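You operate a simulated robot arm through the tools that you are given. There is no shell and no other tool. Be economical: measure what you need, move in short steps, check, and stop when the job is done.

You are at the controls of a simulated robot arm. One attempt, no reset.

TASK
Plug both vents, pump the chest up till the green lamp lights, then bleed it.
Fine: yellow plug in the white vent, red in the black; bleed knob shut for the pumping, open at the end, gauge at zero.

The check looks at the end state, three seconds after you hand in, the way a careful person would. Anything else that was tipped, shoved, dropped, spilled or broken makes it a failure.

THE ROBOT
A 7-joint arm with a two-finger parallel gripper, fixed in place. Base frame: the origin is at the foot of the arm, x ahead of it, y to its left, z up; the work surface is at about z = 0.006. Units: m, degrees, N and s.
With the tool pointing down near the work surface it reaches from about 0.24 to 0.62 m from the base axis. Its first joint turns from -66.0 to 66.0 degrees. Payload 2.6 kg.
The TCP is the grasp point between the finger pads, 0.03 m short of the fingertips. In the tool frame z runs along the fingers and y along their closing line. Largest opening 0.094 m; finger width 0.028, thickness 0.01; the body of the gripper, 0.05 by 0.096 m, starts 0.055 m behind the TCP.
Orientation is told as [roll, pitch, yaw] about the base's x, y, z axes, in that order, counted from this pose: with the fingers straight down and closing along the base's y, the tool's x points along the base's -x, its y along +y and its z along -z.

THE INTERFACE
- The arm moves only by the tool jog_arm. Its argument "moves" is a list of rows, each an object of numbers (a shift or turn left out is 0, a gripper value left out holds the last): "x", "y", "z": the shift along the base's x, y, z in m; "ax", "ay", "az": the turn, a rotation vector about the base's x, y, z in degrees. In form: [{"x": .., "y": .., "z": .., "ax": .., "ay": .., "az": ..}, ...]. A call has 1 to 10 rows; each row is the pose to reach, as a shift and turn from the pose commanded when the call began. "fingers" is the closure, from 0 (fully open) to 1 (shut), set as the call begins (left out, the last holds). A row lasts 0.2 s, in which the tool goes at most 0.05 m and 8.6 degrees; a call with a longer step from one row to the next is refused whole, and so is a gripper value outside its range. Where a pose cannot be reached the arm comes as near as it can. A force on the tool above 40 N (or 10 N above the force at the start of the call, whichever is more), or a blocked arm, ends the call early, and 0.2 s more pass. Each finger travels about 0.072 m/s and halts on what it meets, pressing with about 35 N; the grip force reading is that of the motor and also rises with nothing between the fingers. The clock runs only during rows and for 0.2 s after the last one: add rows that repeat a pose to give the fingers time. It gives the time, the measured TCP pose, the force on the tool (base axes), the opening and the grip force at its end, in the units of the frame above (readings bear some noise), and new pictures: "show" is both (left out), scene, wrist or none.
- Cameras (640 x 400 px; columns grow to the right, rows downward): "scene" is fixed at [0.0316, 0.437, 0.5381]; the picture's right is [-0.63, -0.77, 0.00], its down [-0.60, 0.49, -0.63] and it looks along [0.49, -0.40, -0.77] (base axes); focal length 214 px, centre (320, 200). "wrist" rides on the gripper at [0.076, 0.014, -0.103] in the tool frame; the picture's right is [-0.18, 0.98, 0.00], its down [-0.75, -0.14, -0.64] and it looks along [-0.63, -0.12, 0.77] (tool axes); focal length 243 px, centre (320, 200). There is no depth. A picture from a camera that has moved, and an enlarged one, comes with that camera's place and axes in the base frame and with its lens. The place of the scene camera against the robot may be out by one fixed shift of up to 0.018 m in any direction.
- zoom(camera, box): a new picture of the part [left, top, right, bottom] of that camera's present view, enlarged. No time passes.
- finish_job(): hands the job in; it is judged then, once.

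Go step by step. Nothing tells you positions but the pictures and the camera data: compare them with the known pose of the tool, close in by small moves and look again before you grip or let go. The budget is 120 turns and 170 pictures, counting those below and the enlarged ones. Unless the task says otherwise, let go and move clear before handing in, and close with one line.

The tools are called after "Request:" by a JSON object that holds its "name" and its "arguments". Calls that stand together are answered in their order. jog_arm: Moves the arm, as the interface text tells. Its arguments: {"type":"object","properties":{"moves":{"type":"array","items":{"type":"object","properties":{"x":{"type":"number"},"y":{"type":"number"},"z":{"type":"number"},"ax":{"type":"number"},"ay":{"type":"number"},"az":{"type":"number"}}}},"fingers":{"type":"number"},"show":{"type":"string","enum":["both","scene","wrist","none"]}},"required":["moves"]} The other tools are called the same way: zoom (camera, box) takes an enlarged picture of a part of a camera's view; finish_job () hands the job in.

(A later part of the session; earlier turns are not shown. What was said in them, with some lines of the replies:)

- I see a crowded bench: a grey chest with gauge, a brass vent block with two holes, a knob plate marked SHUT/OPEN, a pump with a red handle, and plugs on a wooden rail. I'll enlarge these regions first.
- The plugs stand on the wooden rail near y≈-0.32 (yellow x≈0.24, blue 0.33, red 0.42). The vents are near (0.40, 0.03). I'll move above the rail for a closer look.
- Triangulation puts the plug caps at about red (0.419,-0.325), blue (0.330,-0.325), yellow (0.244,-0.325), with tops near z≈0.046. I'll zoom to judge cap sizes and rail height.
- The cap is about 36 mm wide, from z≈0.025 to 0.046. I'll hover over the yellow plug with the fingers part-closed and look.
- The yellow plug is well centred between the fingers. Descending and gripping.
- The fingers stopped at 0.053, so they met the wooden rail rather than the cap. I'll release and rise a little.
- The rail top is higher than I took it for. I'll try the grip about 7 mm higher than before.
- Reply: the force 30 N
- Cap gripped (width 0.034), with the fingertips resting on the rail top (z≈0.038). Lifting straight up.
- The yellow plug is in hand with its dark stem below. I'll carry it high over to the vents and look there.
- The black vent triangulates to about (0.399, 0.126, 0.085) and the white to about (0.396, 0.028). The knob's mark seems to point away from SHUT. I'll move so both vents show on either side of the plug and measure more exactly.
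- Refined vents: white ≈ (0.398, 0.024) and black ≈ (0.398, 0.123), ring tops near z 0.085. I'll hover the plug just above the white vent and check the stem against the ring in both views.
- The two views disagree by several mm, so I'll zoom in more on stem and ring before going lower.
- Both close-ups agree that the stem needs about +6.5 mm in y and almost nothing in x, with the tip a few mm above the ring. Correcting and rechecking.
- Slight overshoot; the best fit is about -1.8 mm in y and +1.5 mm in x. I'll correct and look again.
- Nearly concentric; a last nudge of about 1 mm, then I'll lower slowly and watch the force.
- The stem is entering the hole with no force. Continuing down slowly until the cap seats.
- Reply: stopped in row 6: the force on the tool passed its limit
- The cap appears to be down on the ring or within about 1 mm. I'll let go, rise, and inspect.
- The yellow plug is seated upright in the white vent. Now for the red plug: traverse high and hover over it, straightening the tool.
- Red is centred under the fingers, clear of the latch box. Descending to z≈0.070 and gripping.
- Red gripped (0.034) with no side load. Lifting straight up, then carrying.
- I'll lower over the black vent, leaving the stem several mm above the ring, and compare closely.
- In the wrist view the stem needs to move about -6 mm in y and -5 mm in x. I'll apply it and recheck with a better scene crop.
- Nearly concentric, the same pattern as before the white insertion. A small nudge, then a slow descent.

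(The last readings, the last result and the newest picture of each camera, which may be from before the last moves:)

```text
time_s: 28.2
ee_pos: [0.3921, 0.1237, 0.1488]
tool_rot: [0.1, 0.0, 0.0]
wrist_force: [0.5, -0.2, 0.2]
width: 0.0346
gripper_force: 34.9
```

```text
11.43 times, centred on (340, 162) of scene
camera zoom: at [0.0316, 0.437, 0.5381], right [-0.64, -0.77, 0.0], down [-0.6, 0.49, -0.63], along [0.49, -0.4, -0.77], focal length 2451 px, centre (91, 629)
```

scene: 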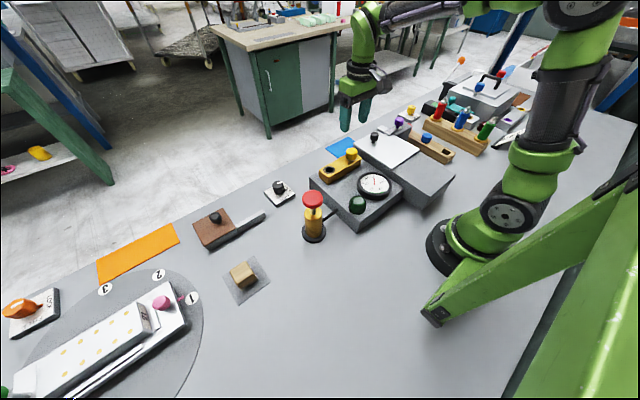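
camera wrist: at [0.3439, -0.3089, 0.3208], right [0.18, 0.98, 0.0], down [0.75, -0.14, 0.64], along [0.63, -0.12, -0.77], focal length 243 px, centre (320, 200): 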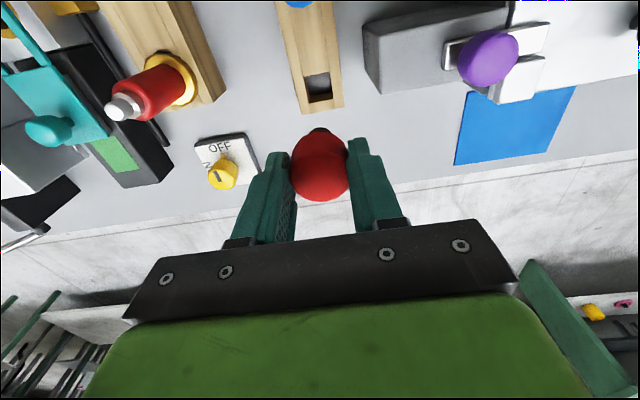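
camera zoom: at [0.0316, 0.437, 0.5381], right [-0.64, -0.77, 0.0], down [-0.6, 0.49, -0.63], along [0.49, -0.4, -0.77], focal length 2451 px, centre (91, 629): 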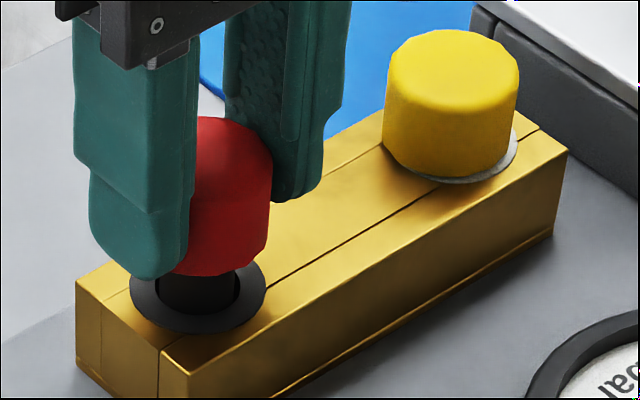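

The stem is in the hole. Continuing down to seat.

Request:
{"name": "jog_arm", "arguments": {"moves": [{"z": -0.004}, {"z": -0.008}, {"z": -0.012}, {"z": -0.016}, {"z": -0.02}, {"z": -0.023}, {"z": -0.026}], "show": "none"}}

Request:
{"name": "zoom", "arguments": {"camera": "scene", "box": [320, 145, 360, 180]}}

```text
time_s: 29.7
ee_pos: [0.3934, 0.1212, 0.1291]
tool_rot: [0.2, 0.0, -0.3]
wrist_force: [-0.5, -0.8, 3.7]
width: 0.0341
gripper_force: 35.3
stopped in row 7: the force on the tool passed its limit (the readings are from after the stop); the commanded pose is now the measured one
```

```text
11.43 times, centred on (340, 162) of scene
camera zoom: at [0.0316, 0.437, 0.5381], right [-0.64, -0.77, 0.0], down [-0.6, 0.49, -0.63], along [0.49, -0.4, -0.77], focal length 2451 px, centre (91, 629)
```

zoom: 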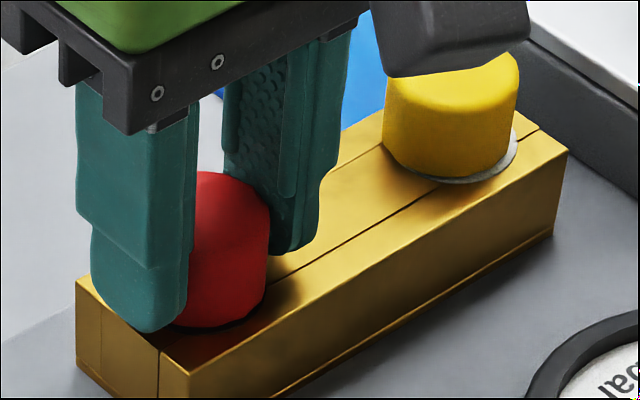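

Red is seated. Letting go, rising, and heading to view the bleed knob near (0.474, 0.254).

Request:
{"name": "jog_arm", "arguments": {"moves": [{}, {}, {"z": 0.02}, {"z": 0.06}, {"z": 0.1, "az": 0.3}, {"x": 0.03, "y": 0.03, "z": 0.1, "az": 0.3}, {"x": 0.06, "y": 0.065, "z": 0.09, "az": 0.3}, {"x": 0.08, "y": 0.1, "z": 0.07, "az": 0.3}, {"x": 0.08, "y": 0.133, "z": 0.05, "az": 0.3}, {"x": 0.08, "y": 0.133, "z": 0.05, "az": 0.3}], "fingers": 0.35}}

Request:
{"name": "zoom", "arguments": {"camera": "wrist", "box": [240, 50, 400, 170]}}

Request:
{"name": "zoom", "arguments": {"camera": "scene", "box": [255, 130, 385, 240]}}

```text
time_s: 31.9
ee_pos: [0.4754, 0.2526, 0.1761]
tool_rot: [0.1, -0.2, 0.1]
wrist_force: [1.8, -0.1, 0.0]
width: 0.0611
gripper_force: 0.0
camera wrist: at [0.3995, 0.2669, 0.2772], right [0.18, 0.98, 0.0], down [0.75, -0.14, 0.64], along [0.63, -0.12, -0.77], focal length 243 px, centre (320, 200)
```

scene: 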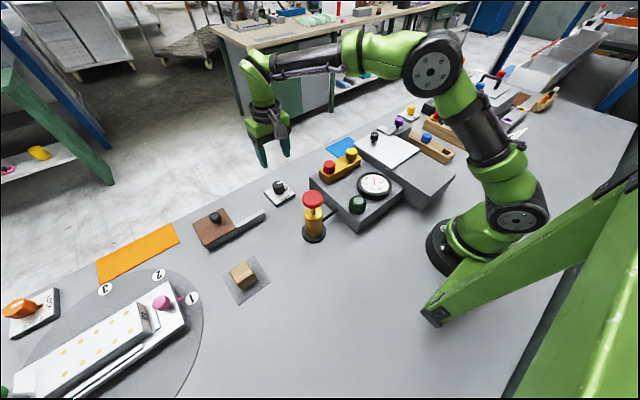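
wrist: 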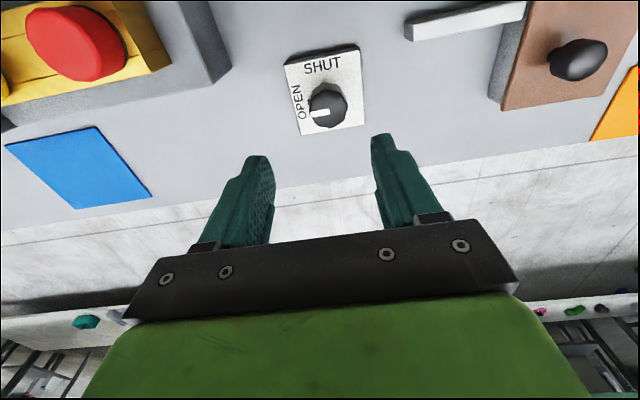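

```text
3.33 times, centred on (320, 110) of wrist
camera zoom: at [0.3995, 0.2669, 0.2772], right [0.18, 0.98, 0.0], down [0.75, -0.14, 0.64], along [0.63, -0.12, -0.77], focal length 809 px, centre (320, 500)
```

zoom: 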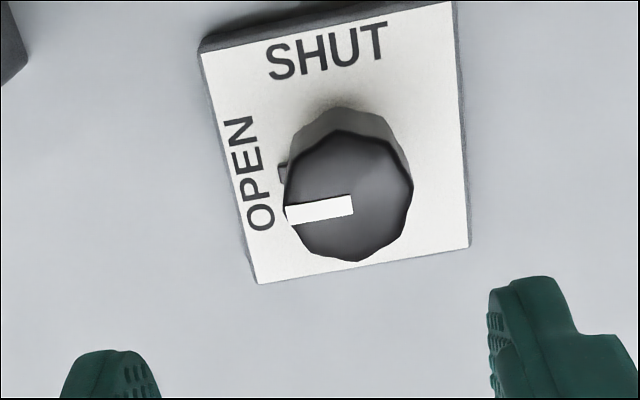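

```text
3.64 times, centred on (320, 185) of scene
camera zoom: at [0.0316, 0.437, 0.5381], right [-0.63, -0.77, 0.0], down [-0.6, 0.49, -0.63], along [0.49, -0.4, -0.77], focal length 780 px, centre (320, 254)
```

zoom: 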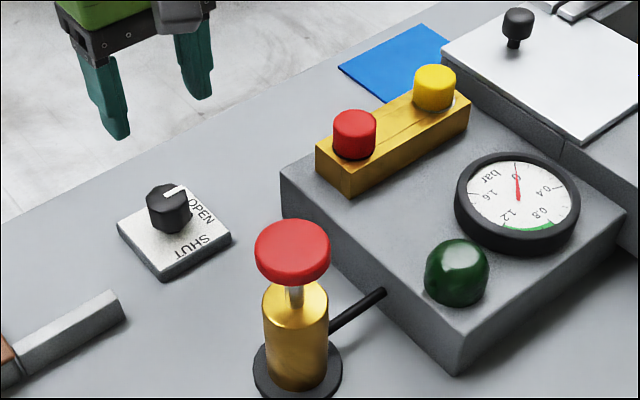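

The knob points to OPEN, and SHUT is 90° clockwise from above. I'll hover closer above it with the tool turned +40° so there's room for the turn.

Request:
{"name": "jog_arm", "arguments": {"moves": [{"x": 0.001, "y": 0.001, "z": -0.01, "az": 8}, {"x": 0.002, "y": 0.003, "z": -0.02, "az": 16}, {"x": 0.003, "y": 0.004, "z": -0.035, "az": 24}, {"x": 0.003, "y": 0.004, "z": -0.05, "az": 32}, {"x": 0.003, "y": 0.004, "z": -0.069, "az": 40}, {"x": 0.003, "y": 0.004, "z": -0.069, "az": 40}]}}

Request:
{"name": "zoom", "arguments": {"camera": "scene", "box": [240, 140, 320, 220]}}

```text
time_s: 33.3
ee_pos: [0.4766, 0.2584, 0.109]
tool_rot: [0.1, -0.1, 40.2]
wrist_force: [0.1, 0.3, -0.2]
width: 0.0611
gripper_force: 0.0
camera wrist: at [0.4095, 0.2208, 0.2106], right [-0.49, 0.87, 0.0], down [0.67, 0.38, 0.64], along [0.56, 0.32, -0.77], focal length 243 px, centre (320, 200)
```

scene: 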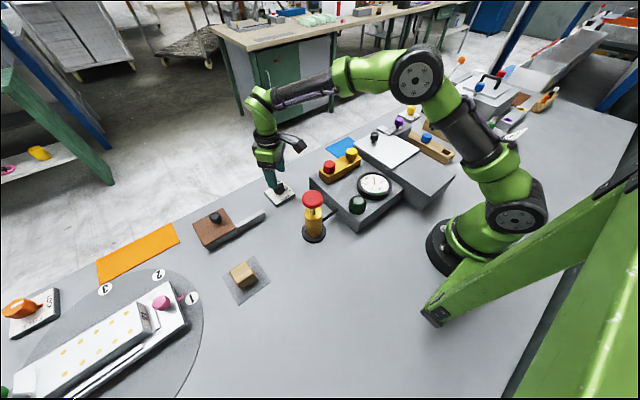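
wrist: 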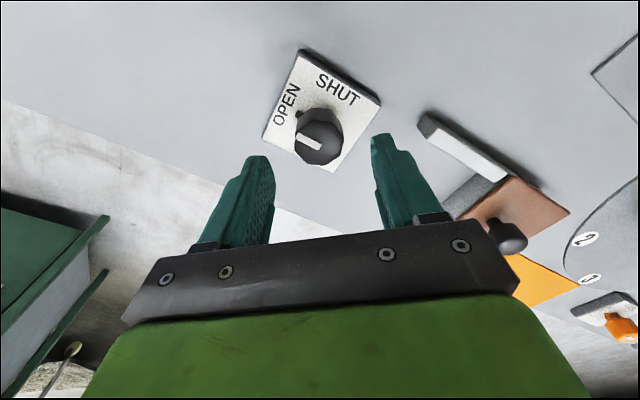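

```text
5.00 times, centred on (280, 180) of scene
camera zoom: at [0.0316, 0.437, 0.5381], right [-0.64, -0.77, 0.0], down [-0.6, 0.49, -0.63], along [0.49, -0.4, -0.77], focal length 1072 px, centre (520, 300)
```

zoom: 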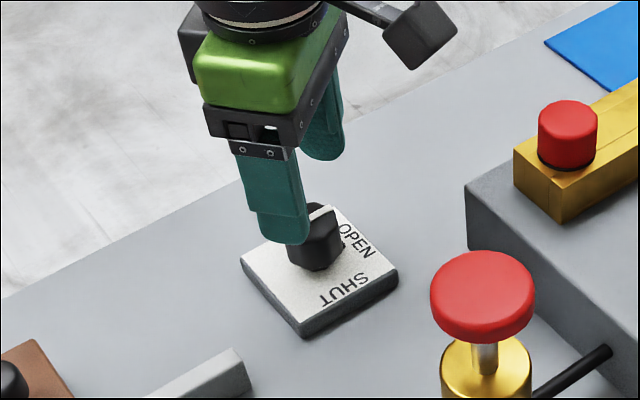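

The knob is centred between the fingers. Descending to z≈0.064 and checking from the side.

Request:
{"name": "jog_arm", "arguments": {"moves": [{"z": -0.02}, {"z": -0.035}, {"z": -0.046}, {"z": -0.046}], "show": "wrist"}}

Request:
{"name": "zoom", "arguments": {"camera": "scene", "box": [260, 160, 310, 210]}}

```text
time_s: 34.3
ee_pos: [0.4775, 0.2598, 0.0617]
tool_rot: [0.1, -0.1, 40.1]
wrist_force: [-0.6, -0.9, 0.2]
width: 0.0611
gripper_force: 0.1
camera wrist: at [0.4101, 0.2218, 0.1641], right [-0.49, 0.87, 0.0], down [0.67, 0.38, 0.64], along [0.56, 0.32, -0.77], focal length 243 px, centre (320, 200)
```

wrist: 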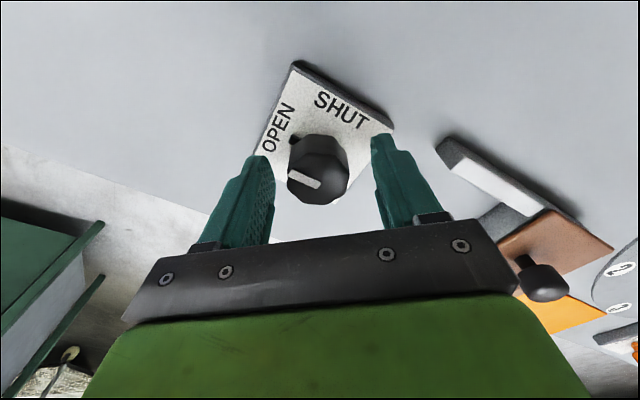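

```text
8.00 times, centred on (285, 185) of scene
camera zoom: at [0.0316, 0.437, 0.5381], right [-0.64, -0.77, 0.0], down [-0.6, 0.49, -0.63], along [0.49, -0.4, -0.77], focal length 1716 px, centre (600, 320)
```

zoom: 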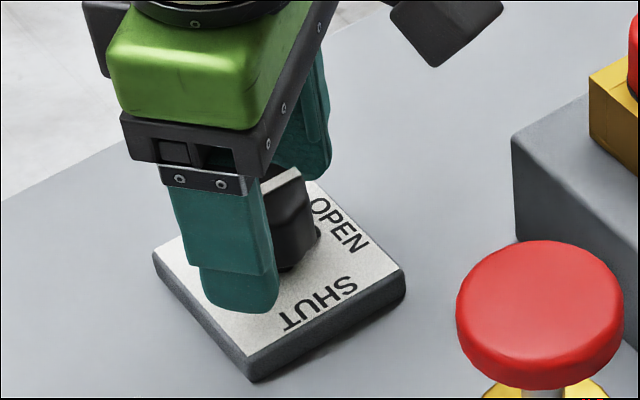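

Well aligned. Gripping, then turning clockwise.

Request:
{"name": "jog_arm", "arguments": {"moves": [{}, {}, {}], "fingers": 1, "show": "none"}}

Request:
{"name": "jog_arm", "arguments": {"moves": [{"az": -8.5}, {"az": -17}, {"az": -25.5}, {"az": -34}, {"az": -42.5}, {"az": -51}, {"az": -59.5}, {"az": -68}, {"az": -76.5}, {"az": -85}], "show": "wrist"}}

```text
time_s: 35.1
ee_pos: [0.4789, 0.2596, 0.0625]
tool_rot: [0.0, -0.2, 39.9]
wrist_force: [6.2, -3.9, -4.4]
width: 0.0355
gripper_force: 45.1
```

```text
time_s: 36.6
ee_pos: [0.4759, 0.259, 0.063]
tool_rot: [0.3, -0.2, -13.0]
wrist_force: [3.7, 1.7, -1.9]
width: 0.0352
gripper_force: 44.8
stopped in row 7: the force on the tool passed its limit (the readings are from after the stop); the commanded pose is now the measured one
camera wrist: at [0.4046, 0.2918, 0.1648], right [0.4, 0.92, 0.01], down [0.7, -0.31, 0.64], along [0.59, -0.25, -0.77], focal length 243 px, centre (320, 200)
```

wrist: 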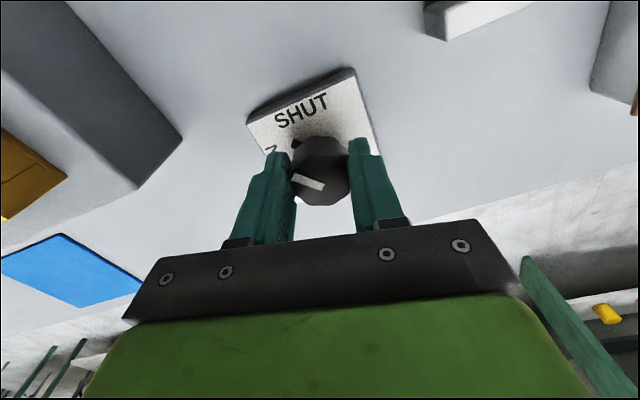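

The knob has turned about 53°; the force tripped the limit on the way. Continuing in gentler steps.

Request:
{"name": "jog_arm", "arguments": {"moves": [{"az": -4}, {"az": -8}, {"az": -12}, {"az": -16}, {"az": -20}, {"az": -24}, {"az": -28}, {"az": -32}, {"az": -36}], "show": "wrist"}}

```text
time_s: 38.1
ee_pos: [0.4766, 0.263, 0.0633]
tool_rot: [0.6, -0.4, -37.8]
wrist_force: [5.7, 3.0, -1.3]
width: 0.0349
gripper_force: 44.8
stopped in row 7: the force on the tool passed its limit (the readings are from after the stop); the commanded pose is now the measured one
camera wrist: at [0.4243, 0.3204, 0.1648], right [0.75, 0.66, 0.01], down [0.5, -0.58, 0.64], along [0.43, -0.48, -0.76], focal length 243 px, centre (320, 200)
```

wrist: 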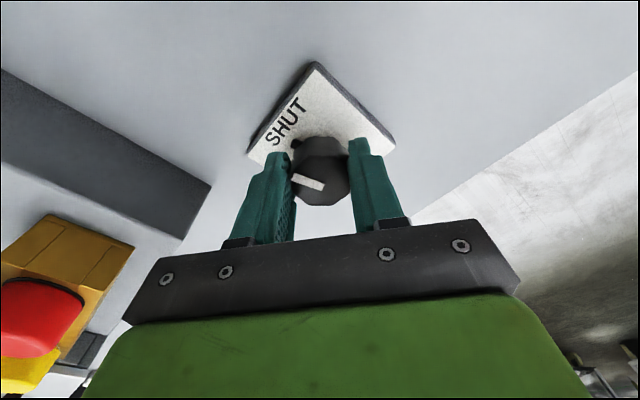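

About 78° turned; roughly 12° more to go.

Request:
{"name": "jog_arm", "arguments": {"moves": [{"az": -3}, {"az": -6}, {"az": -9}, {"az": -12}, {"az": -12}], "show": "none"}}

Request:
{"name": "zoom", "arguments": {"camera": "wrist", "box": [240, 60, 400, 220]}}

```text
time_s: 39.3
ee_pos: [0.4778, 0.262, 0.0632]
tool_rot: [0.5, -0.3, -49.9]
wrist_force: [7.4, 2.4, -4.4]
width: 0.0354
gripper_force: 44.9
```

```text
2.50 times, centred on (320, 140) of wrist
camera zoom: at [0.4381, 0.3308, 0.1648], right [0.87, 0.49, 0.01], down [0.37, -0.67, 0.64], along [0.32, -0.56, -0.76], focal length 606 px, centre (320, 350)
```

zoom: 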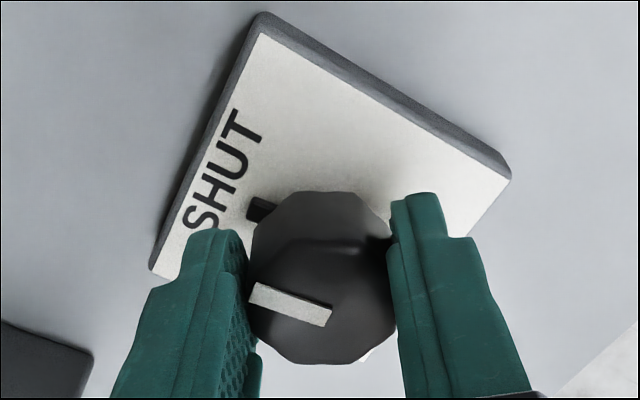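

The mark now points to SHUT. Releasing, rising and straightening for a clear look.

Request:
{"name": "jog_arm", "arguments": {"moves": [{}, {}, {"z": 0.02}, {"z": 0.05, "az": 8}, {"z": 0.07, "az": 16}, {"z": 0.09, "az": 24}, {"z": 0.11, "az": 32}, {"z": 0.115, "az": 40}, {"z": 0.115, "az": 48}, {"z": 0.115, "az": 50}], "fingers": 0.35}}

Request:
{"name": "zoom", "arguments": {"camera": "wrist", "box": [240, 40, 400, 170]}}

```text
time_s: 41.5
ee_pos: [0.4768, 0.2629, 0.1776]
tool_rot: [0.6, -0.3, 0.3]
wrist_force: [0.0, 0.7, 0.5]
width: 0.061
gripper_force: 0.0
camera wrist: at [0.3996, 0.2759, 0.2797], right [0.18, 0.98, 0.01], down [0.75, -0.15, 0.64], along [0.64, -0.11, -0.76], focal length 243 px, centre (320, 200)
```

scene: 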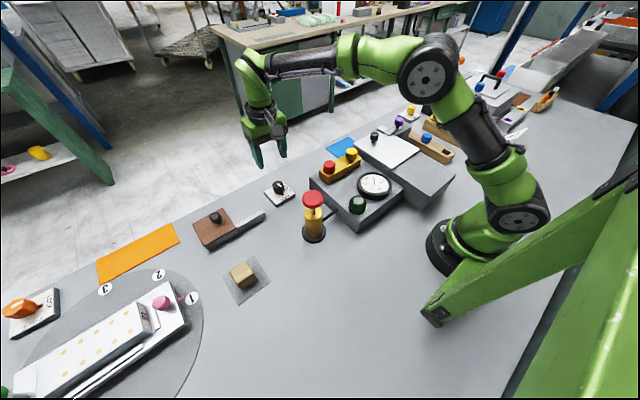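
wrist: 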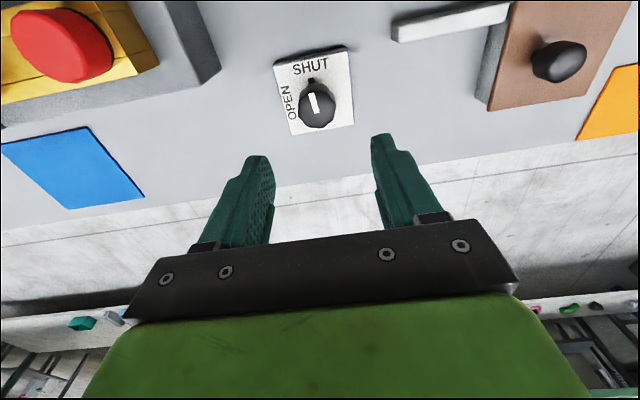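

```text
3.08 times, centred on (320, 105) of wrist
camera zoom: at [0.3996, 0.2759, 0.2797], right [0.18, 0.98, 0.01], down [0.75, -0.15, 0.64], along [0.64, -0.11, -0.76], focal length 746 px, centre (320, 492)
```

zoom: 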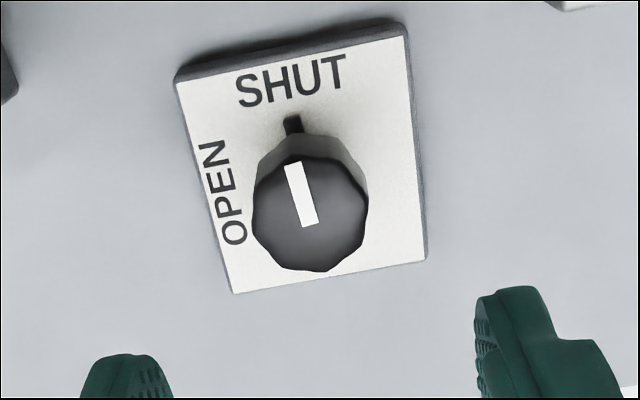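

Knob is at SHUT. The pump's red top should be near (0.296, 0.263), z≈0.16. I'll rise and move above it with closed fingers.

Request:
{"name": "jog_arm", "arguments": {"moves": [{"z": 0.045, "ax": -0.6, "ay": 0.3}, {"z": 0.09, "ax": -0.6, "ay": 0.3}, {"x": -0.045, "z": 0.1, "ax": -0.6, "ay": 0.3}, {"x": -0.09, "z": 0.1, "ax": -0.6, "ay": 0.3}, {"x": -0.135, "z": 0.1, "ax": -0.6, "ay": 0.3}, {"x": -0.18, "z": 0.1, "ax": -0.6, "ay": 0.3}, {"x": -0.18, "z": 0.1, "ax": -0.6, "ay": 0.3}], "fingers": 1}}

Request:
{"name": "zoom", "arguments": {"camera": "scene", "box": [260, 90, 420, 250]}}

```text
time_s: 43.1
ee_pos: [0.2947, 0.2615, 0.2773]
tool_rot: [0.0, 0.0, 0.1]
wrist_force: [-0.6, 0.7, -0.6]
width: 0.0001
gripper_force: 32.7
camera wrist: at [0.2179, 0.2758, 0.3783], right [0.18, 0.98, 0.0], down [0.75, -0.14, 0.64], along [0.63, -0.12, -0.77], focal length 243 px, centre (320, 200)
```

scene: 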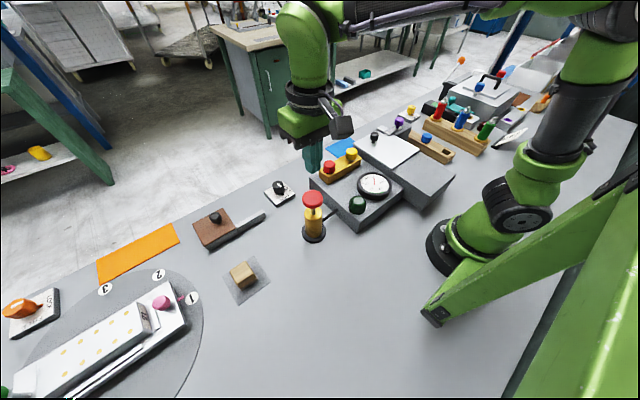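
wrist: 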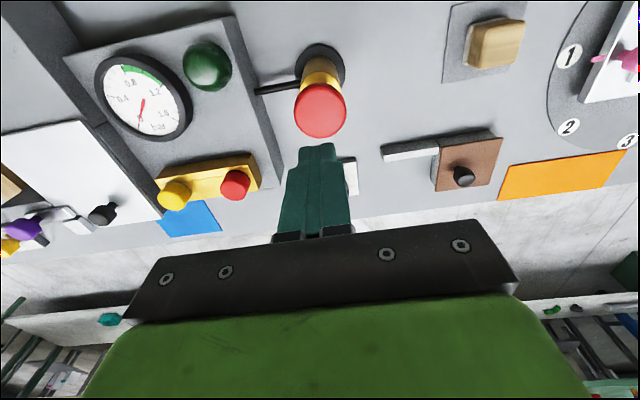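

```text
2.50 times, centred on (340, 170) of scene
camera zoom: at [0.0316, 0.437, 0.5381], right [-0.63, -0.77, 0.0], down [-0.6, 0.49, -0.63], along [0.49, -0.4, -0.77], focal length 536 px, centre (270, 275)
```

zoom: 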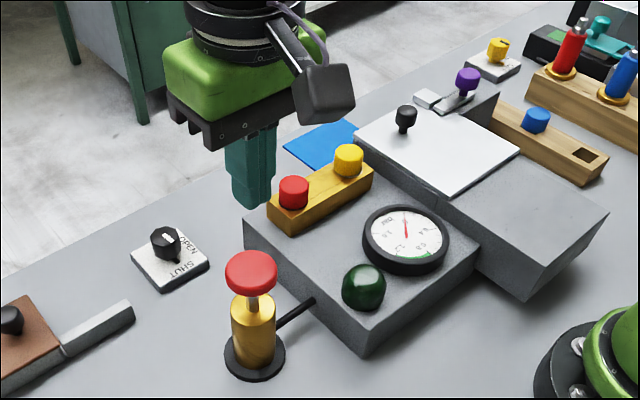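

The red pump head is just under the tool, about 42 mm wide. I'll descend slowly until contact.

Request:
{"name": "jog_arm", "arguments": {"moves": [{"x": -0.002, "z": -0.03}, {"x": -0.002, "z": -0.05}, {"x": -0.002, "z": -0.06}, {"x": -0.002, "z": -0.06}], "show": "wrist"}}

Request:
{"name": "zoom", "arguments": {"camera": "scene", "box": [270, 140, 370, 250]}}

```text
time_s: 44.1
ee_pos: [0.2974, 0.2627, 0.2187]
tool_rot: [-0.1, 0.1, 0.2]
wrist_force: [0.2, 0.2, -0.2]
width: 0.0
gripper_force: 32.9
camera wrist: at [0.2208, 0.2781, 0.3208], right [0.18, 0.98, 0.0], down [0.75, -0.14, 0.64], along [0.63, -0.12, -0.77], focal length 243 px, centre (320, 200)
```

wrist: 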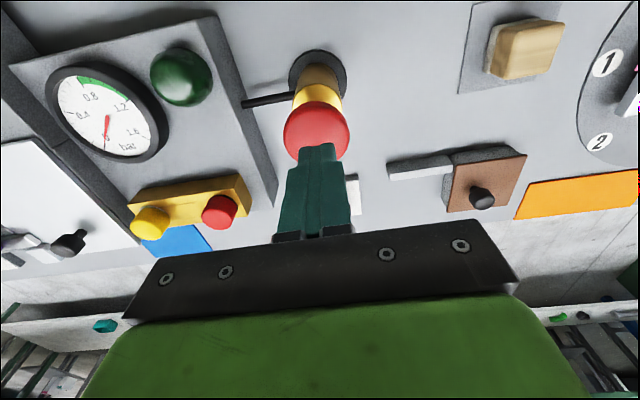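

```text
3.64 times, centred on (320, 195) of scene
camera zoom: at [0.0316, 0.437, 0.5381], right [-0.64, -0.77, 0.0], down [-0.6, 0.49, -0.63], along [0.49, -0.4, -0.77], focal length 780 px, centre (320, 218)
```

zoom: 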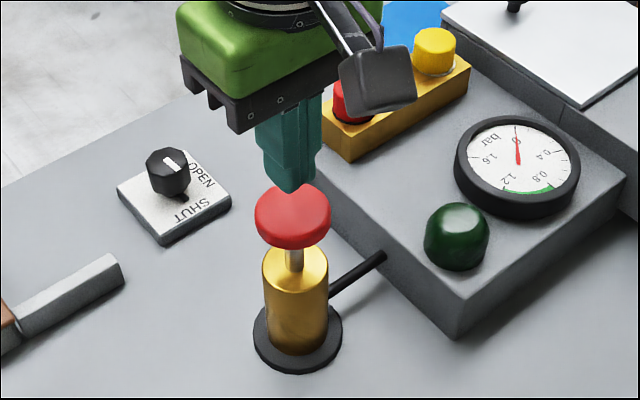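

Aligned, with the fingertip about 2 cm above the head. Pressing down gently.

Request:
{"name": "jog_arm", "arguments": {"moves": [{"z": -0.01}, {"z": -0.018}, {"z": -0.024}, {"z": -0.03}, {"z": -0.036}, {"z": -0.042}], "show": "none"}}

Request:
{"name": "zoom", "arguments": {"camera": "scene", "box": [270, 140, 410, 250]}}

```text
time_s: 45.5
ee_pos: [0.2952, 0.261, 0.1757]
tool_rot: [0.0, 0.0, 0.1]
wrist_force: [-0.4, 2.1, 1.8]
width: 0.0
gripper_force: 33.3
```

```text
3.64 times, centred on (340, 195) of scene
camera zoom: at [0.0316, 0.437, 0.5381], right [-0.64, -0.77, 0.0], down [-0.6, 0.49, -0.63], along [0.49, -0.4, -0.77], focal length 780 px, centre (247, 218)
```

zoom: 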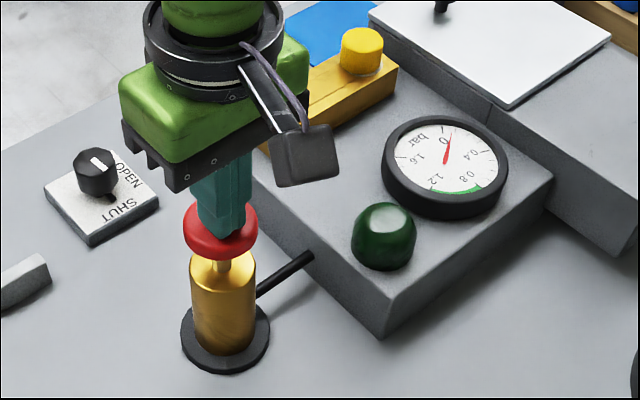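

The head has begun to sink under the fingers with a low force. Pushing further to the bottom of the stroke.

Request:
{"name": "jog_arm", "arguments": {"moves": [{"z": -0.005}, {"z": -0.01}, {"z": -0.015}, {"z": -0.02}, {"z": -0.025}], "show": "none"}}

Request:
{"name": "zoom", "arguments": {"camera": "scene", "box": [270, 140, 410, 250]}}

```text
time_s: 46.7
ee_pos: [0.2954, 0.2628, 0.1523]
tool_rot: [0.0, 0.0, 0.0]
wrist_force: [0.4, 2.7, 8.0]
width: 0.0
gripper_force: 32.7
```

```text
3.64 times, centred on (340, 195) of scene
camera zoom: at [0.0316, 0.437, 0.5382], right [-0.63, -0.77, 0.0], down [-0.6, 0.49, -0.63], along [0.49, -0.4, -0.77], focal length 780 px, centre (247, 218)
```

zoom: 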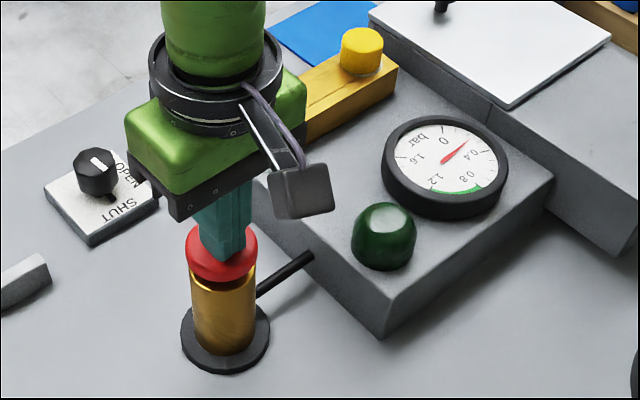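

It works: the gauge rose to about 0.25 bar. Now another stroke: up to let the head return, then down.

Request:
{"name": "jog_arm", "arguments": {"moves": [{"z": 0.025}, {"z": 0.048}, {"z": 0.048}, {"z": 0.048}], "show": "none"}}

Request:
{"name": "zoom", "arguments": {"camera": "scene", "box": [270, 140, 410, 250]}}

Request:
{"name": "jog_arm", "arguments": {"moves": [{"z": -0.01}, {"z": -0.02}, {"z": -0.03}, {"z": -0.038}, {"z": -0.045}, {"z": -0.05}, {"z": -0.05}], "show": "none"}}

Request:
{"name": "zoom", "arguments": {"camera": "scene", "box": [270, 140, 410, 250]}}

```text
time_s: 47.7
ee_pos: [0.2937, 0.2621, 0.1998]
tool_rot: [0.0, 0.0, 0.1]
wrist_force: [0.7, -0.1, 0.7]
width: 0.0
gripper_force: 33.5
```

```text
3.64 times, centred on (340, 195) of scene
camera zoom: at [0.0316, 0.437, 0.5381], right [-0.64, -0.77, 0.0], down [-0.6, 0.49, -0.63], along [0.49, -0.4, -0.77], focal length 780 px, centre (247, 218)
```

zoom: 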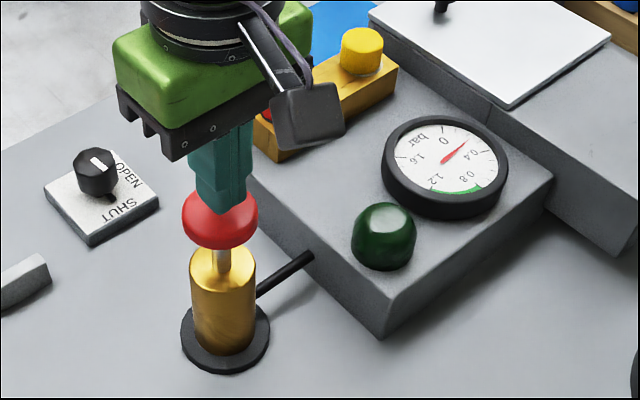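

```text
time_s: 49.3
ee_pos: [0.2946, 0.2626, 0.1511]
tool_rot: [0.1, -0.2, 0.0]
wrist_force: [-5.6, 5.4, 18.9]
width: 0.0001
gripper_force: 33.0
```

```text
3.64 times, centred on (340, 195) of scene
camera zoom: at [0.0315, 0.437, 0.5382], right [-0.63, -0.77, 0.0], down [-0.6, 0.49, -0.63], along [0.49, -0.4, -0.77], focal length 780 px, centre (247, 218)
```

zoom: 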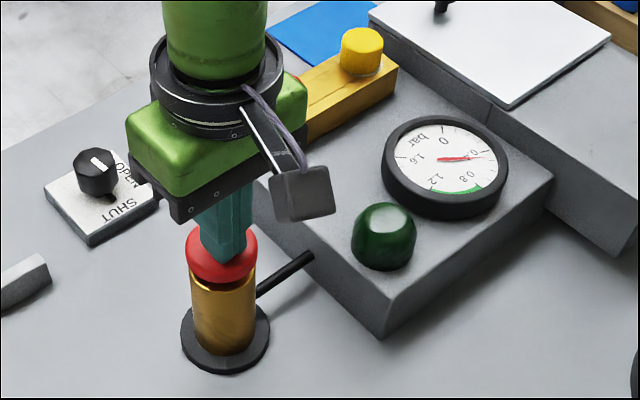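

Pressure holds, now about 0.45 bar. Two more strokes, checking after each.

Request:
{"name": "jog_arm", "arguments": {"moves": [{"z": 0.025}, {"z": 0.05}, {"z": 0.05}, {"z": 0.05}, {"z": 0.038}, {"z": 0.028}, {"z": 0.018}, {"z": 0.01}, {"z": 0.003}, {"z": 0.001}], "show": "none"}}

Request:
{"name": "zoom", "arguments": {"camera": "scene", "box": [310, 150, 410, 230]}}

Request:
{"name": "jog_arm", "arguments": {"moves": [{"z": 0.025}, {"z": 0.05}, {"z": 0.05}, {"z": 0.05}, {"z": 0.038}, {"z": 0.028}, {"z": 0.018}, {"z": 0.01}, {"z": 0.003}, {"z": 0.0}], "show": "none"}}

Request:
{"name": "zoom", "arguments": {"camera": "scene", "box": [310, 150, 410, 230]}}

```text
time_s: 51.5
ee_pos: [0.295, 0.2637, 0.1515]
tool_rot: [0.0, -0.1, 0.1]
wrist_force: [4.6, -0.8, 7.8]
width: 0.0
gripper_force: 33.3
```

```text
5.00 times, centred on (360, 190) of scene
camera zoom: at [0.0316, 0.437, 0.5382], right [-0.64, -0.77, 0.0], down [-0.6, 0.49, -0.63], along [0.49, -0.4, -0.77], focal length 1072 px, centre (120, 250)
```

zoom: 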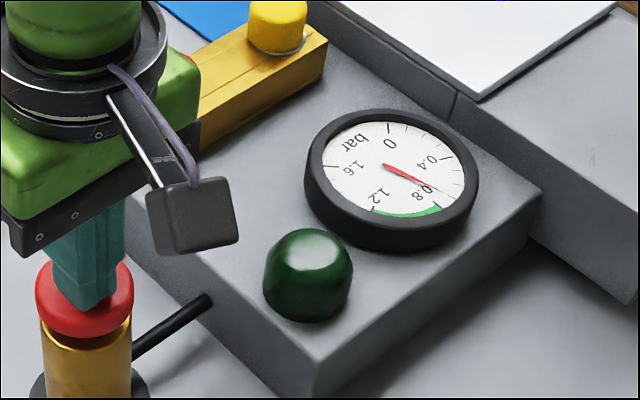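

```text
time_s: 53.7
ee_pos: [0.2951, 0.2628, 0.1514]
tool_rot: [0.1, -0.1, 0.1]
wrist_force: [2.3, 0.8, 8.9]
width: 0.0
gripper_force: 33.3
```

```text
5.00 times, centred on (360, 190) of scene
camera zoom: at [0.0316, 0.437, 0.5382], right [-0.64, -0.77, 0.0], down [-0.6, 0.49, -0.63], along [0.49, -0.4, -0.77], focal length 1072 px, centre (120, 250)
```

zoom: 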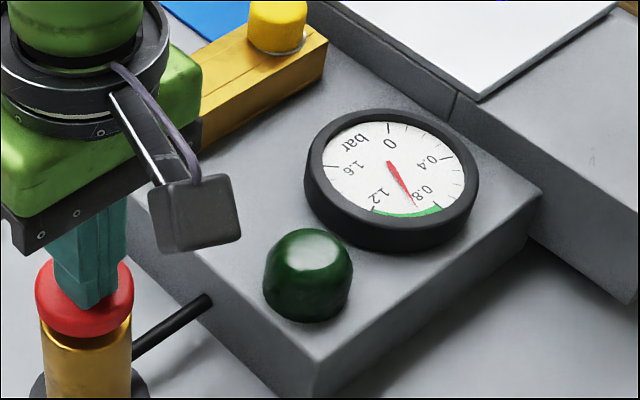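

The needle is in the green band (~0.9) but the lamp isn't clearly lit. I'll raise the tool, wait a moment and look.

Request:
{"name": "jog_arm", "arguments": {"moves": [{"z": 0.025}, {"z": 0.05}, {"z": 0.05}, {"z": 0.05}], "show": "none"}}

Request:
{"name": "zoom", "arguments": {"camera": "scene", "box": [310, 150, 410, 230]}}

```text
time_s: 54.7
ee_pos: [0.294, 0.2628, 0.2003]
tool_rot: [0.0, 0.0, 0.2]
wrist_force: [-0.3, -0.8, -0.4]
width: 0.0
gripper_force: 33.2
```

```text
5.00 times, centred on (360, 190) of scene
camera zoom: at [0.0316, 0.437, 0.5381], right [-0.64, -0.77, 0.0], down [-0.6, 0.49, -0.63], along [0.49, -0.4, -0.77], focal length 1072 px, centre (120, 250)
```

zoom: 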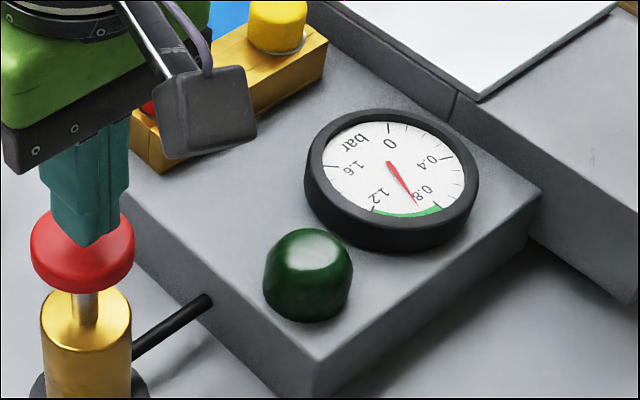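

Pressure holds but the lamp is still dark. I'll do part of another stroke and look.

Request:
{"name": "jog_arm", "arguments": {"moves": [{"z": -0.012}, {"z": -0.022}, {"z": -0.03}, {"z": -0.035}, {"z": -0.035}], "show": "none"}}

Request:
{"name": "zoom", "arguments": {"camera": "scene", "box": [310, 150, 410, 230]}}

```text
time_s: 55.9
ee_pos: [0.2948, 0.2628, 0.1663]
tool_rot: [0.1, 0.0, 0.1]
wrist_force: [2.4, -0.6, 5.0]
width: 0.0
gripper_force: 33.3
```

```text
5.00 times, centred on (360, 190) of scene
camera zoom: at [0.0316, 0.437, 0.5382], right [-0.64, -0.77, 0.0], down [-0.6, 0.49, -0.63], along [0.49, -0.4, -0.77], focal length 1072 px, centre (120, 250)
```

zoom: 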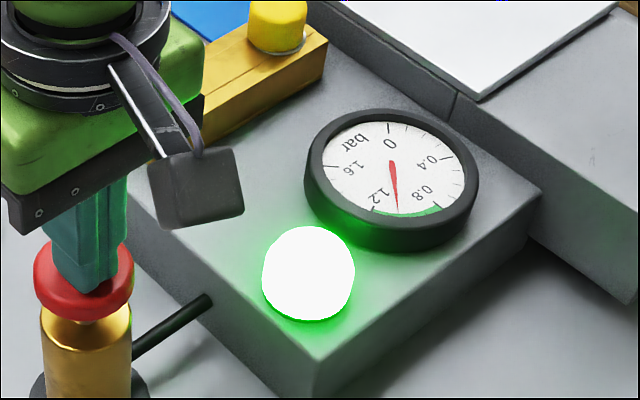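

The green lamp is lit. Raising off the pump and going back over the knob to open it.

Request:
{"name": "jog_arm", "arguments": {"moves": [{"z": 0.04}, {"z": 0.085}, {"z": 0.1}, {"x": 0.045, "z": 0.1}, {"x": 0.09, "z": 0.1}, {"x": 0.135, "z": 0.1}, {"x": 0.181, "y": -0.002, "z": 0.1}, {"x": 0.181, "y": -0.002, "z": 0.1}], "fingers": 0.35, "show": "scene"}}

Request:
{"name": "jog_arm", "arguments": {"moves": [{"z": -0.03, "az": -8.4}, {"z": -0.06, "az": -16.8}, {"z": -0.09, "az": -25.2}, {"z": -0.12, "az": -33.6}, {"z": -0.14, "az": -42}, {"z": -0.155, "az": -50}, {"z": -0.155, "az": -50}], "show": "wrist"}}

```text
time_s: 57.7
ee_pos: [0.4743, 0.2617, 0.2659]
tool_rot: [0.1, 0.1, 0.2]
wrist_force: [-0.3, -0.5, -0.1]
width: 0.061
gripper_force: 0.1
```

scene: 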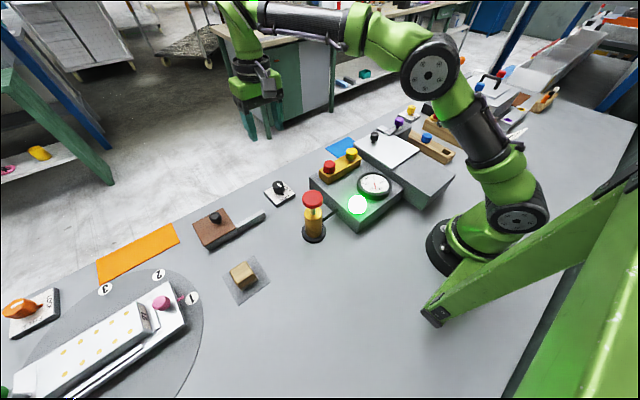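

```text
time_s: 59.3
ee_pos: [0.4761, 0.2603, 0.1104]
tool_rot: [0.0, 0.0, -50.0]
wrist_force: [0.7, 0.1, -0.1]
width: 0.061
gripper_force: 0.1
camera wrist: at [0.4382, 0.3295, 0.2113], right [0.87, 0.49, 0.0], down [0.38, -0.67, 0.64], along [0.32, -0.56, -0.77], focal length 243 px, centre (320, 200)
```

wrist: 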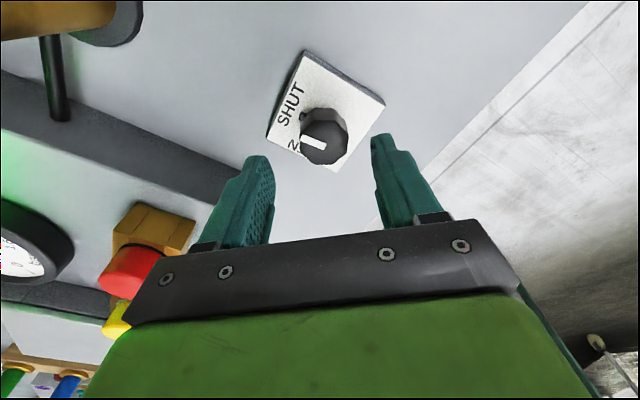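

The knob sits about 4 mm to the right between the fingers. Correcting, descending and gripping.

Request:
{"name": "jog_arm", "arguments": {"moves": [{"x": 0.003, "y": 0.0015, "z": -0.015}, {"x": 0.003, "y": 0.0015, "z": -0.032}, {"x": 0.003, "y": 0.0015, "z": -0.046}, {"x": 0.003, "y": 0.0015, "z": -0.046}], "show": "wrist"}}

Request:
{"name": "jog_arm", "arguments": {"moves": [{}, {}, {}], "fingers": 1, "show": "none"}}

```text
time_s: 60.3
ee_pos: [0.4777, 0.2608, 0.0628]
tool_rot: [-0.1, 0.0, -49.9]
wrist_force: [-0.8, 0.0, -0.5]
width: 0.0609
gripper_force: 0.1
camera wrist: at [0.4408, 0.3295, 0.1647], right [0.87, 0.49, 0.0], down [0.38, -0.67, 0.64], along [0.32, -0.56, -0.77], focal length 243 px, centre (320, 200)
```

wrist: 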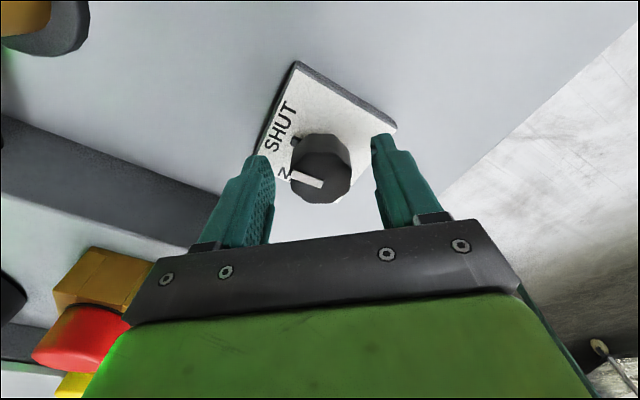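

```text
time_s: 61.1
ee_pos: [0.479, 0.2616, 0.0636]
tool_rot: [0.0, 0.0, -49.9]
wrist_force: [0.9, 0.5, -2.6]
width: 0.0351
gripper_force: 44.9
```

Gripped cleanly. Turning counter-clockwise toward OPEN in steps of about 5°.

Request:
{"name": "jog_arm", "arguments": {"moves": [{"az": 5}, {"az": 10}, {"az": 15}, {"az": 20}, {"az": 25}, {"az": 30}, {"az": 35}, {"az": 40}, {"az": 45}, {"az": 50}], "show": "none"}}

```text
time_s: 63.3
ee_pos: [0.4779, 0.2604, 0.0638]
tool_rot: [-0.2, 0.3, 0.2]
wrist_force: [-7.0, -11.7, -15.2]
width: 0.0351
gripper_force: 45.1
```

Request:
{"name": "jog_arm", "arguments": {"moves": [{"az": 5}, {"az": 10}, {"az": 15}, {"az": 20}, {"az": 25}, {"az": 30}, {"az": 35}, {"az": 40}, {"az": 40}], "show": "wrist"}}

```text
time_s: 64.6
ee_pos: [0.4781, 0.2583, 0.0631]
tool_rot: [-0.1, 0.5, 24.5]
wrist_force: [-2.3, -1.4, -0.3]
width: 0.0351
gripper_force: 45.0
stopped in row 6: the force on the tool passed its limit (the readings are from after the stop); the commanded pose is now the measured one
camera wrist: at [0.404, 0.2418, 0.1655], right [-0.24, 0.97, 0.0], down [0.75, 0.19, 0.64], along [0.62, 0.15, -0.77], focal length 243 px, centre (320, 200)
```

wrist: 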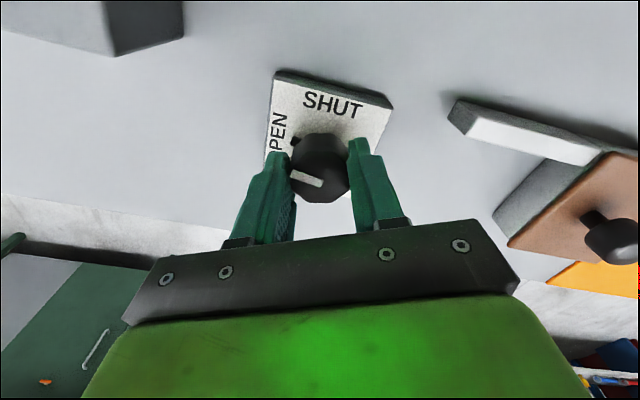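

The force limit tripped at yaw 24.5°, about 74° of the turn. Finishing the last 16° gently.

Request:
{"name": "jog_arm", "arguments": {"moves": [{"az": 3}, {"az": 6}, {"az": 9}, {"az": 12}, {"az": 15}, {"az": 16}], "show": "none"}}

Request:
{"name": "jog_arm", "arguments": {"moves": [{}, {}, {"z": 0.02}, {"z": 0.05, "az": -8}, {"z": 0.08, "az": -16}, {"z": 0.11, "az": -24}, {"z": 0.115, "az": -32}, {"z": 0.115, "az": -40}, {"z": 0.115, "az": -40}], "fingers": 0.35}}

Request:
{"name": "zoom", "arguments": {"camera": "wrist", "box": [240, 40, 400, 170]}}

Request:
{"name": "zoom", "arguments": {"camera": "scene", "box": [260, 130, 420, 250]}}

```text
time_s: 66.0
ee_pos: [0.4786, 0.2591, 0.063]
tool_rot: [-0.2, 0.2, 40.5]
wrist_force: [6.5, 0.6, 0.1]
width: 0.0353
gripper_force: 44.8
```

```text
time_s: 68.0
ee_pos: [0.4792, 0.2616, 0.179]
tool_rot: [-0.2, 0.3, 0.5]
wrist_force: [-0.4, 0.3, 0.2]
width: 0.0612
gripper_force: 0.2
camera wrist: at [0.403, 0.2754, 0.2809], right [0.18, 0.98, 0.0], down [0.76, -0.13, 0.64], along [0.63, -0.12, -0.77], focal length 243 px, centre (320, 200)
```

scene: 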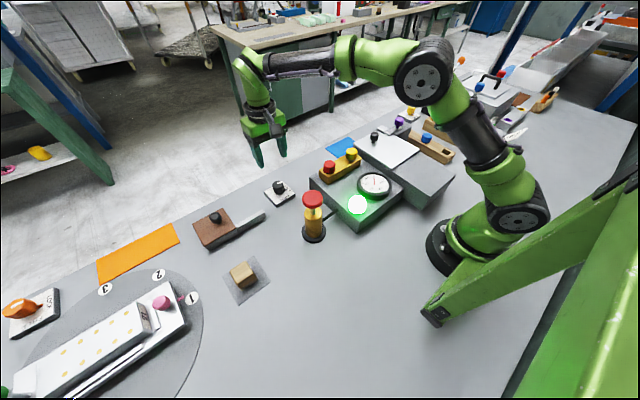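
wrist: 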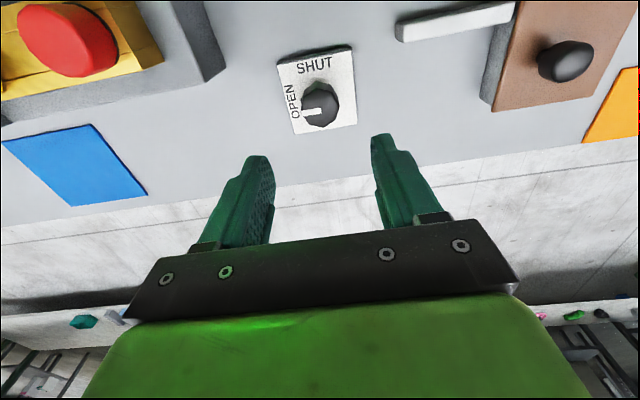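

```text
3.08 times, centred on (320, 105) of wrist
camera zoom: at [0.403, 0.2754, 0.2809], right [0.18, 0.98, 0.0], down [0.76, -0.13, 0.64], along [0.63, -0.12, -0.77], focal length 746 px, centre (320, 492)
```

zoom: 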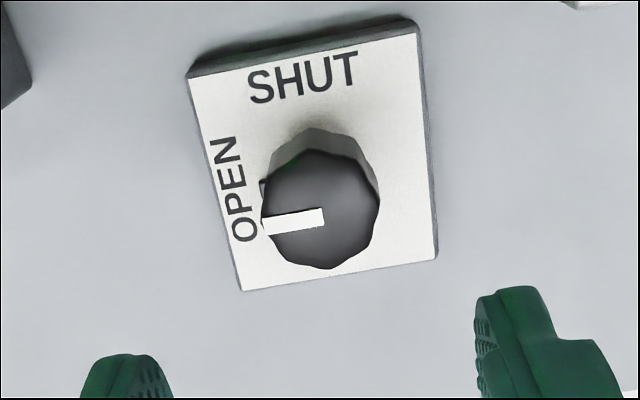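

```text
3.33 times, centred on (340, 190) of scene
camera zoom: at [0.0316, 0.437, 0.5381], right [-0.64, -0.77, 0.0], down [-0.6, 0.49, -0.63], along [0.49, -0.4, -0.77], focal length 715 px, centre (253, 233)
```

zoom: 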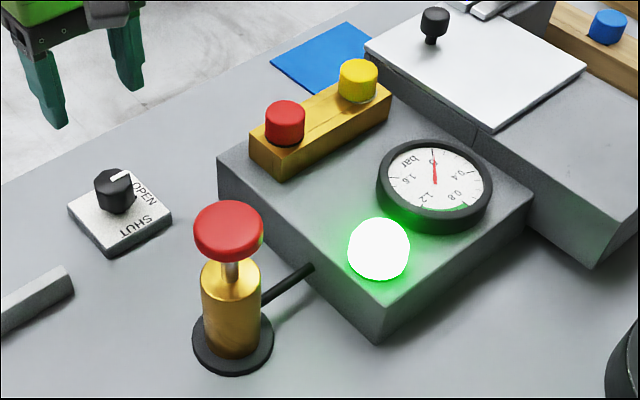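

The knob is back at OPEN and the needle has fallen. I'll rise clear, wait a moment, and check the gauge and plugs closely.

Request:
{"name": "jog_arm", "arguments": {"moves": [{"z": 0.045}, {"z": 0.09}, {"z": 0.1}, {"z": 0.1}, {"z": 0.1}], "show": "none"}}

Request:
{"name": "zoom", "arguments": {"camera": "scene", "box": [325, 140, 405, 210]}}

Request:
{"name": "zoom", "arguments": {"camera": "scene", "box": [380, 60, 560, 180]}}

```text
time_s: 69.2
ee_pos: [0.478, 0.2595, 0.2794]
tool_rot: [-0.2, 0.5, 0.5]
wrist_force: [0.1, 0.2, -0.1]
width: 0.0611
gripper_force: 0.1
```

```text
5.71 times, centred on (365, 175) of scene
camera zoom: at [0.0316, 0.437, 0.5381], right [-0.64, -0.77, 0.0], down [-0.6, 0.49, -0.63], along [0.49, -0.4, -0.77], focal length 1226 px, centre (63, 343)
```

zoom: 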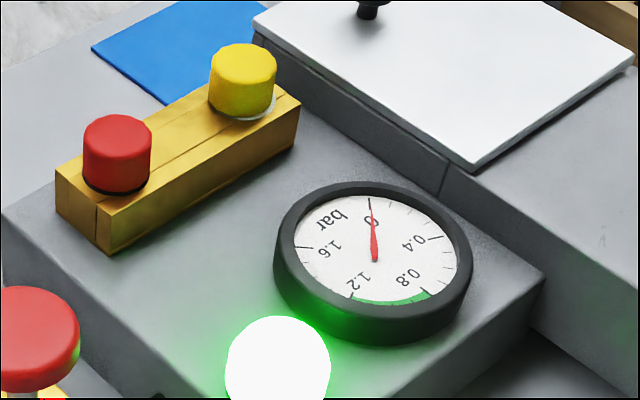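

```text
3.33 times, centred on (470, 120) of scene
camera zoom: at [0.0316, 0.437, 0.5381], right [-0.64, -0.77, 0.0], down [-0.6, 0.49, -0.63], along [0.49, -0.4, -0.77], focal length 715 px, centre (-180, 467)
```

zoom: 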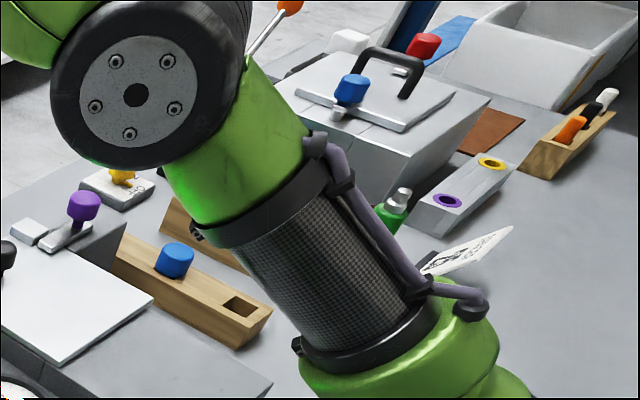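

The gauge reads zero, the knob is at OPEN, both plugs are seated in the right vents, the lamp lit and the arm is clear. Handing in.

Request:
{"name": "finish_job", "arguments": {}}

```text
The job is handed in.
```

The job is handed in: yellow plug in the white vent, red in the black, the chest pumped with the bleed knob shut until the green lamp lit, then bled with the knob left open and the gauge at zero; nothing else looked disturbed, though my first grip on the yellow plug briefly squeezed its wooden rail.
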